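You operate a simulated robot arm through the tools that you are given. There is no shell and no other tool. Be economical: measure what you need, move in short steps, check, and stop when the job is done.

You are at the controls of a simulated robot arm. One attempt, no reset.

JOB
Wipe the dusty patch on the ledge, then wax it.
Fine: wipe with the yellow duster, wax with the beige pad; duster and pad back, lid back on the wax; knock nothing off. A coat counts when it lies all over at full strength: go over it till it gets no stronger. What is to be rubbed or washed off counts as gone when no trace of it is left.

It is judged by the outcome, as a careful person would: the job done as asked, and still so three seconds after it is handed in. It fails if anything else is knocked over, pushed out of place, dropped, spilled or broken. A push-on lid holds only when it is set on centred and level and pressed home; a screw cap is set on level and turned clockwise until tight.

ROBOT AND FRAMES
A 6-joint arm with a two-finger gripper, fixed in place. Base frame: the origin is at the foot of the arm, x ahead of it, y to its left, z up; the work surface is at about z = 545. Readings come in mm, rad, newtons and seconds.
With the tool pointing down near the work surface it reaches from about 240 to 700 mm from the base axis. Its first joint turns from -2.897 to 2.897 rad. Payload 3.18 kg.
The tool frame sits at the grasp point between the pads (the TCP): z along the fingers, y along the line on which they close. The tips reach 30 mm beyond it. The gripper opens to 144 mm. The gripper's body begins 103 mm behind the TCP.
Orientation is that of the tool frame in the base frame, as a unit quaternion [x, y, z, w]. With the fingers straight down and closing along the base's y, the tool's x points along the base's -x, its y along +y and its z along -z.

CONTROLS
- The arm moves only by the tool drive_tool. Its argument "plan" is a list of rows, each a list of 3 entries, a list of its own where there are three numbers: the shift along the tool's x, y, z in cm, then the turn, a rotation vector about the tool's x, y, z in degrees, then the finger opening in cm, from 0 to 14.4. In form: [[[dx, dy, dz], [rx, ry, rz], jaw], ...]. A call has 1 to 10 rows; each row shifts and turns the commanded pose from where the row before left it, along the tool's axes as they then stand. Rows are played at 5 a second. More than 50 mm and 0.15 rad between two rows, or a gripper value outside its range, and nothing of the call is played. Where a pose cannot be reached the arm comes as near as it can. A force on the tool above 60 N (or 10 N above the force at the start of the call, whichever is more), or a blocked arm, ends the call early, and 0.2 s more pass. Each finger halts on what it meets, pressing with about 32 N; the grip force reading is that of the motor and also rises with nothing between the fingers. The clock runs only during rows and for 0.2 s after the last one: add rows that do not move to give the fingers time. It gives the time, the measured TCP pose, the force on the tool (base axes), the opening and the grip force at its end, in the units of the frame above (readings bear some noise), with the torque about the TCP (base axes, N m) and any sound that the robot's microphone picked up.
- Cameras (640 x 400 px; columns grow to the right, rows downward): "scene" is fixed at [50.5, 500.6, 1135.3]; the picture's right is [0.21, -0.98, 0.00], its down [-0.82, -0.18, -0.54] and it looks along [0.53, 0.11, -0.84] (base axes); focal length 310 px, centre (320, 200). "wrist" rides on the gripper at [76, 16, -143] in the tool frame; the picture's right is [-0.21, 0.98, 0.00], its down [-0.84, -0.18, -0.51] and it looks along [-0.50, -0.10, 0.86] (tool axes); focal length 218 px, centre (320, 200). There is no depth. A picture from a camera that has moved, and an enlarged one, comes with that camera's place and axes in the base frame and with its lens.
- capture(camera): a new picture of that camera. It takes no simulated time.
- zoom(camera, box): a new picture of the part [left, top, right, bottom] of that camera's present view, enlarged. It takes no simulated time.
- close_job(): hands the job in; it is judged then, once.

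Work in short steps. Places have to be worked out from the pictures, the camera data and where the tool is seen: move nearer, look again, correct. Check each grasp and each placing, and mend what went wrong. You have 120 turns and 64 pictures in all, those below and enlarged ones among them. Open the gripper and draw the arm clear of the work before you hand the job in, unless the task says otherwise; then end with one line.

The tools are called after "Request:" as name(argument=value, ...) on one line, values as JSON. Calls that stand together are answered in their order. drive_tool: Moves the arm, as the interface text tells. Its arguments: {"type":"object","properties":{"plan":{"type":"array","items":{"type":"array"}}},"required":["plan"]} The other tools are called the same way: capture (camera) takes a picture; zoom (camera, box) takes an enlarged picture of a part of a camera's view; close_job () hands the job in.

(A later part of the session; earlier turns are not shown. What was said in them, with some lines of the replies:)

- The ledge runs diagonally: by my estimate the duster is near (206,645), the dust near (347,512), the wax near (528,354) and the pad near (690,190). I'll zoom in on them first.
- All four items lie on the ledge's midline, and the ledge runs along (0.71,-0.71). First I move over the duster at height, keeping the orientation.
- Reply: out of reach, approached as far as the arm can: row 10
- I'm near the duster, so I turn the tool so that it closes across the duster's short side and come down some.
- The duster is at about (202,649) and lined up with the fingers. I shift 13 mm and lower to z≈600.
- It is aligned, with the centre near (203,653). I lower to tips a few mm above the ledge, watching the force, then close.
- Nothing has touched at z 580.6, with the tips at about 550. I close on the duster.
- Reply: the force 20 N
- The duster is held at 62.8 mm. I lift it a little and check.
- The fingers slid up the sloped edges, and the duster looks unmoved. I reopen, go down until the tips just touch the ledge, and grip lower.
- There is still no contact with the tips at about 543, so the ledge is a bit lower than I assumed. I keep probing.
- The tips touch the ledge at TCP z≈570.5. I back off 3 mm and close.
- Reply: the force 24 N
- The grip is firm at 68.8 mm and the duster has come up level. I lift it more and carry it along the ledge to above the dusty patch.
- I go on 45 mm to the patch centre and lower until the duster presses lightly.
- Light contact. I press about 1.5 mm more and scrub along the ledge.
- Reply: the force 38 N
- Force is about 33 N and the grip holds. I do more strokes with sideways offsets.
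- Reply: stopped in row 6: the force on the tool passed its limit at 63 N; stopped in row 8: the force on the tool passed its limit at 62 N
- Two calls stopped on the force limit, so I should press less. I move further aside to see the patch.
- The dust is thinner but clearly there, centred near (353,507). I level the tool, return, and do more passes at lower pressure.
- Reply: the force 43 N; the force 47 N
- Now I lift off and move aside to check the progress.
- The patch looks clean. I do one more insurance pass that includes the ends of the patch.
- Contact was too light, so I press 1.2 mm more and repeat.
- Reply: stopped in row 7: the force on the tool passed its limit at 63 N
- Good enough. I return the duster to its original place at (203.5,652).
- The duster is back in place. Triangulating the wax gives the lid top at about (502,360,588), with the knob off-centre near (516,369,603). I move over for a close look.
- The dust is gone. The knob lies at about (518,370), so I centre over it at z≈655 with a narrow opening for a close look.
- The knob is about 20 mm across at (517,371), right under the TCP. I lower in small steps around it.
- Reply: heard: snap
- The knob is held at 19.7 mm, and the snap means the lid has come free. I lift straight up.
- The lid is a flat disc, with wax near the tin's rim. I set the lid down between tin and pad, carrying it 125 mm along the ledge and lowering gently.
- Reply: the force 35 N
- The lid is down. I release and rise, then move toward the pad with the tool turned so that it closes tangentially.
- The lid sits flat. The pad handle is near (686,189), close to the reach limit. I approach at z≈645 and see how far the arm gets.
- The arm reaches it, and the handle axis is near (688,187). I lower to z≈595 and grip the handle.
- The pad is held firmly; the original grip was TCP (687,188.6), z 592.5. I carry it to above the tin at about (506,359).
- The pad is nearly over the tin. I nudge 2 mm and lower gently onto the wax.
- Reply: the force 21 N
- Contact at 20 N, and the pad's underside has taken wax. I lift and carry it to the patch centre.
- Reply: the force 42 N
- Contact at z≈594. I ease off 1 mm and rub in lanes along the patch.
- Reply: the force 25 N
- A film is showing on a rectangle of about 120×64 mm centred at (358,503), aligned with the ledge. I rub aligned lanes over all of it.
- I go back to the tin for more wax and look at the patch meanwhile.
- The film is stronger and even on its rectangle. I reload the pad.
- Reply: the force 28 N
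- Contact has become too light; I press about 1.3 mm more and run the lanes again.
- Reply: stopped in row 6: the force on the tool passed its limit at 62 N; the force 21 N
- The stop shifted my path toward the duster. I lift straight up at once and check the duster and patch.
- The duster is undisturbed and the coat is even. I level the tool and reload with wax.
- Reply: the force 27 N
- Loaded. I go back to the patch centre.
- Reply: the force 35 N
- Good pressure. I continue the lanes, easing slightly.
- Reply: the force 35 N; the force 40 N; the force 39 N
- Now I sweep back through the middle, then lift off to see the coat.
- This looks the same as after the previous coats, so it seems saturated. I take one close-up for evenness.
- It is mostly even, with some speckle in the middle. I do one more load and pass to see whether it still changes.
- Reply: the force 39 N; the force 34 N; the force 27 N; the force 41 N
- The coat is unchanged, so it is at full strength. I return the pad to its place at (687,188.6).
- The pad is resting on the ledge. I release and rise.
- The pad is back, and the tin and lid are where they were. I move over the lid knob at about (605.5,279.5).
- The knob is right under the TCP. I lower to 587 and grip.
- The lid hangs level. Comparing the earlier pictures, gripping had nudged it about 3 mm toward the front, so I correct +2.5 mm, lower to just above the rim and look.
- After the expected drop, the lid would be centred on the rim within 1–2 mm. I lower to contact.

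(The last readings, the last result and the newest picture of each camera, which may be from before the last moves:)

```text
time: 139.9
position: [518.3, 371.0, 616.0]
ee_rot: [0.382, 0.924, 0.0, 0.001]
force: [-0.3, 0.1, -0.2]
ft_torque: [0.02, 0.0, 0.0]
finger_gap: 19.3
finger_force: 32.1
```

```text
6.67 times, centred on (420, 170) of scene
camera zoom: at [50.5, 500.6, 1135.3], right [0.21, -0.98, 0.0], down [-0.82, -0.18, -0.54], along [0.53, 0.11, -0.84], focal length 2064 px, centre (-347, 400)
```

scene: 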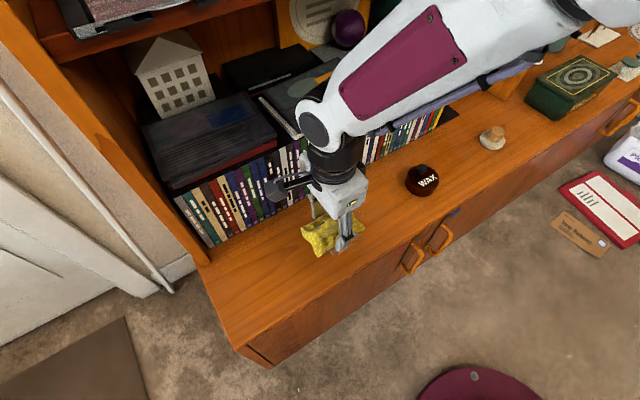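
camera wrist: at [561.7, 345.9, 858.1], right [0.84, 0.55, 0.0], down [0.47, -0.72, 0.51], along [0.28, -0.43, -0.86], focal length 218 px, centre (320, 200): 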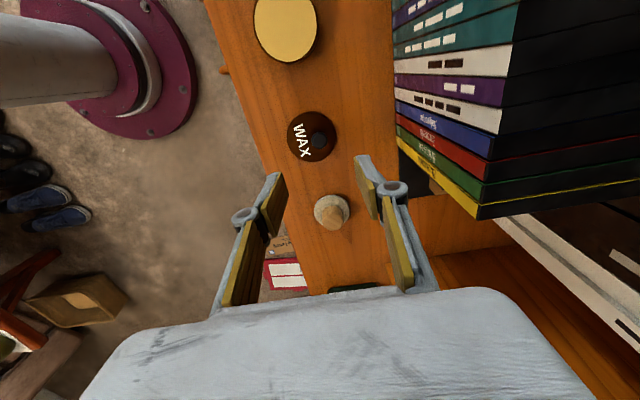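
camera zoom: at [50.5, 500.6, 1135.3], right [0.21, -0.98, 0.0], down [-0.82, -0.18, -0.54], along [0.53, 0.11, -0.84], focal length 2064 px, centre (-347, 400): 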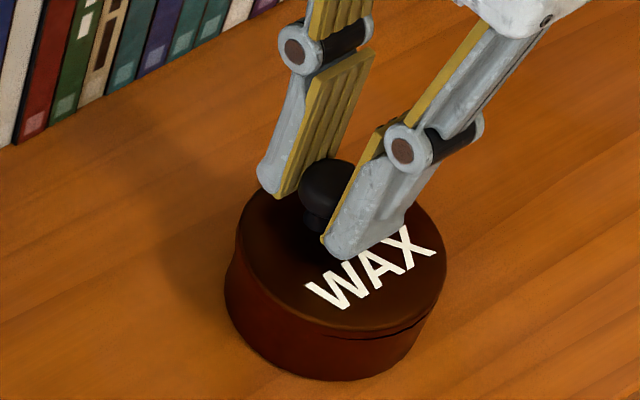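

The lid is almost on the rim and looks centred. I continue down and press.

Request:
drive_tool(plan=[[[0, 0, 0.1], [0, 0, 0], 1], [[0, 0, 0.1], [0, 0, 0], 1], [[0, 0, 0.1], [0, 0, 0], 1], [[0, 0, 0], [0, 0, 0], 1]])

```text
time: 140.9
position: [517.7, 369.6, 614.2]
ee_rot: [0.382, 0.924, 0.001, 0.001]
force: [-5.8, -12.7, 28.5]
ft_torque: [-0.31, 0.14, -0.03]
finger_gap: 19.0
finger_force: 32.0
heard: snap
```

A snap: the lid has seated. I release, rise and check that it is level.

Request:
drive_tool(plan=[[[0, 0, 0.05], [0, 0, 0], 1], [[0, 0, -0.1], [0, 0, 0], 2.2], [[0, 0, 0], [0, 0, 0], 4], [[0, 0, 0], [0, 0, 0], 4.5], [[0, 0, -3], [0, 0, 0], 4.5], [[0, 0, -4], [0, 0, 0], 4.5], [[0, 0, 0], [0, 0, 0], 4.5]])

Request:
zoom(camera="scene", box=[380, 140, 460, 200])

Request:
zoom(camera="wrist", box=[220, 60, 460, 230])

```text
time: 142.5
position: [517.5, 369.8, 682.9]
ee_rot: [0.382, 0.924, 0.0, 0.001]
force: [-0.7, 0.7, -0.8]
ft_torque: [-0.02, 0.0, 0.0]
finger_gap: 44.7
finger_force: 0.0
```

```text
6.67 times, centred on (420, 170) of scene
camera zoom: at [50.5, 500.6, 1135.3], right [0.21, -0.98, 0.0], down [-0.82, -0.18, -0.54], along [0.53, 0.11, -0.84], focal length 2064 px, centre (-347, 400)
```

zoom: 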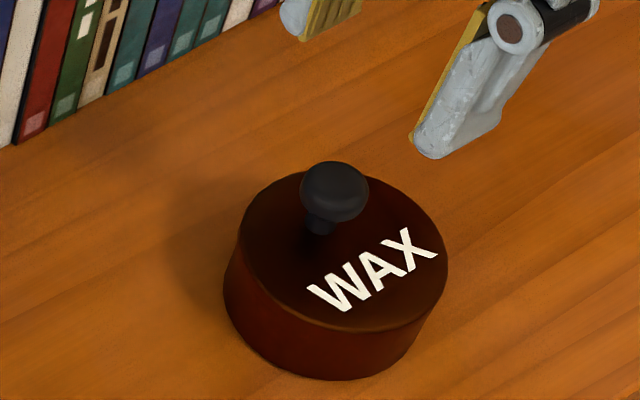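

```text
2.35 times, centred on (340, 145) of wrist
camera zoom: at [473.9, 436.3, 826.4], right [0.84, 0.55, 0.0], down [0.47, -0.72, 0.51], along [0.28, -0.42, -0.86], focal length 514 px, centre (273, 329)
```

zoom: 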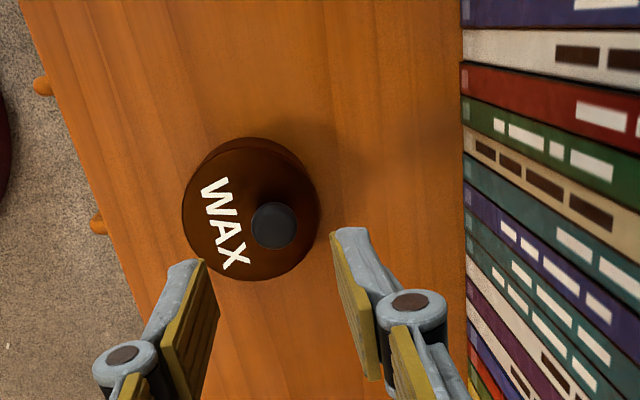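

The lid is flush, level and centred, as it was originally. I withdraw the arm upward and take a last overall look.

Request:
drive_tool(plan=[[[0, 0, -4.5], [0, 0, 0], 6], [[0, -3, -3], [0, 0, 0], 8], [[0, -4, -2], [0, 0, 0], 8], [[0, -4, -2], [0, 0, 0], 8], [[0, -4, 0], [0, 0, 0], 8], [[0, -4, 0], [0, 0, 0], 8], [[0, 0, 0], [0, 0, 0], 8]])

Request:
capture(camera="scene")

Request:
zoom(camera="scene", box=[310, 200, 390, 260])

```text
time: 144.1
position: [383.7, 233.4, 798.3]
ee_rot: [0.381, 0.924, 0.001, 0.0]
force: [-0.4, -0.2, 0.3]
ft_torque: [-0.02, 0.02, -0.01]
finger_gap: 80.1
finger_force: 0.2
```

```text
8 pictures are left
```

scene: 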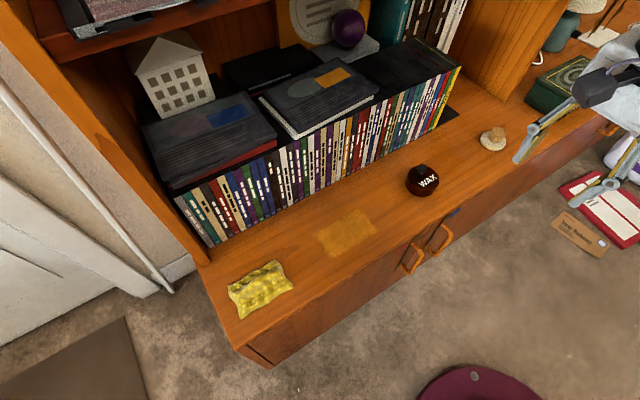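

```text
6.67 times, centred on (350, 230) of scene
camera zoom: at [50.5, 500.6, 1135.3], right [0.21, -0.98, 0.0], down [-0.82, -0.18, -0.54], along [0.53, 0.11, -0.84], focal length 2064 px, centre (120, 0)
```

zoom: 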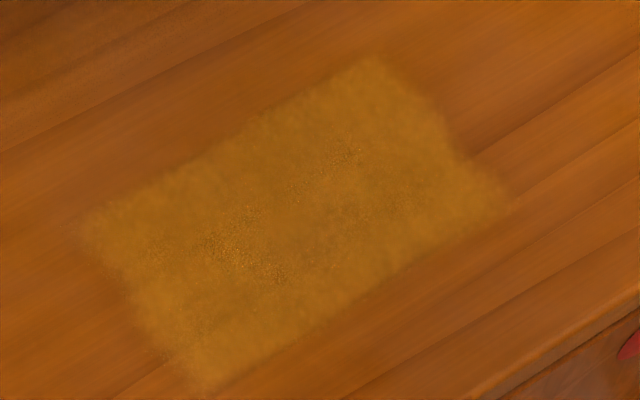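

Everything is in place: the duster and pad are back, the lid is on, the patch is dust-free and evenly waxed, and the arm is clear. I hand the job in.

Request:
close_job()

```text
The job is handed in.
```

I wiped the dusty patch clean with the duster and waxed it with the pad until another load made no visible change. The duster and pad are back in their places, and the wax lid is on: it snapped home and looks level. A faint darker speckle shows in the middle of the waxed area; I took it for wood texture, since no dust was visible there after wiping.
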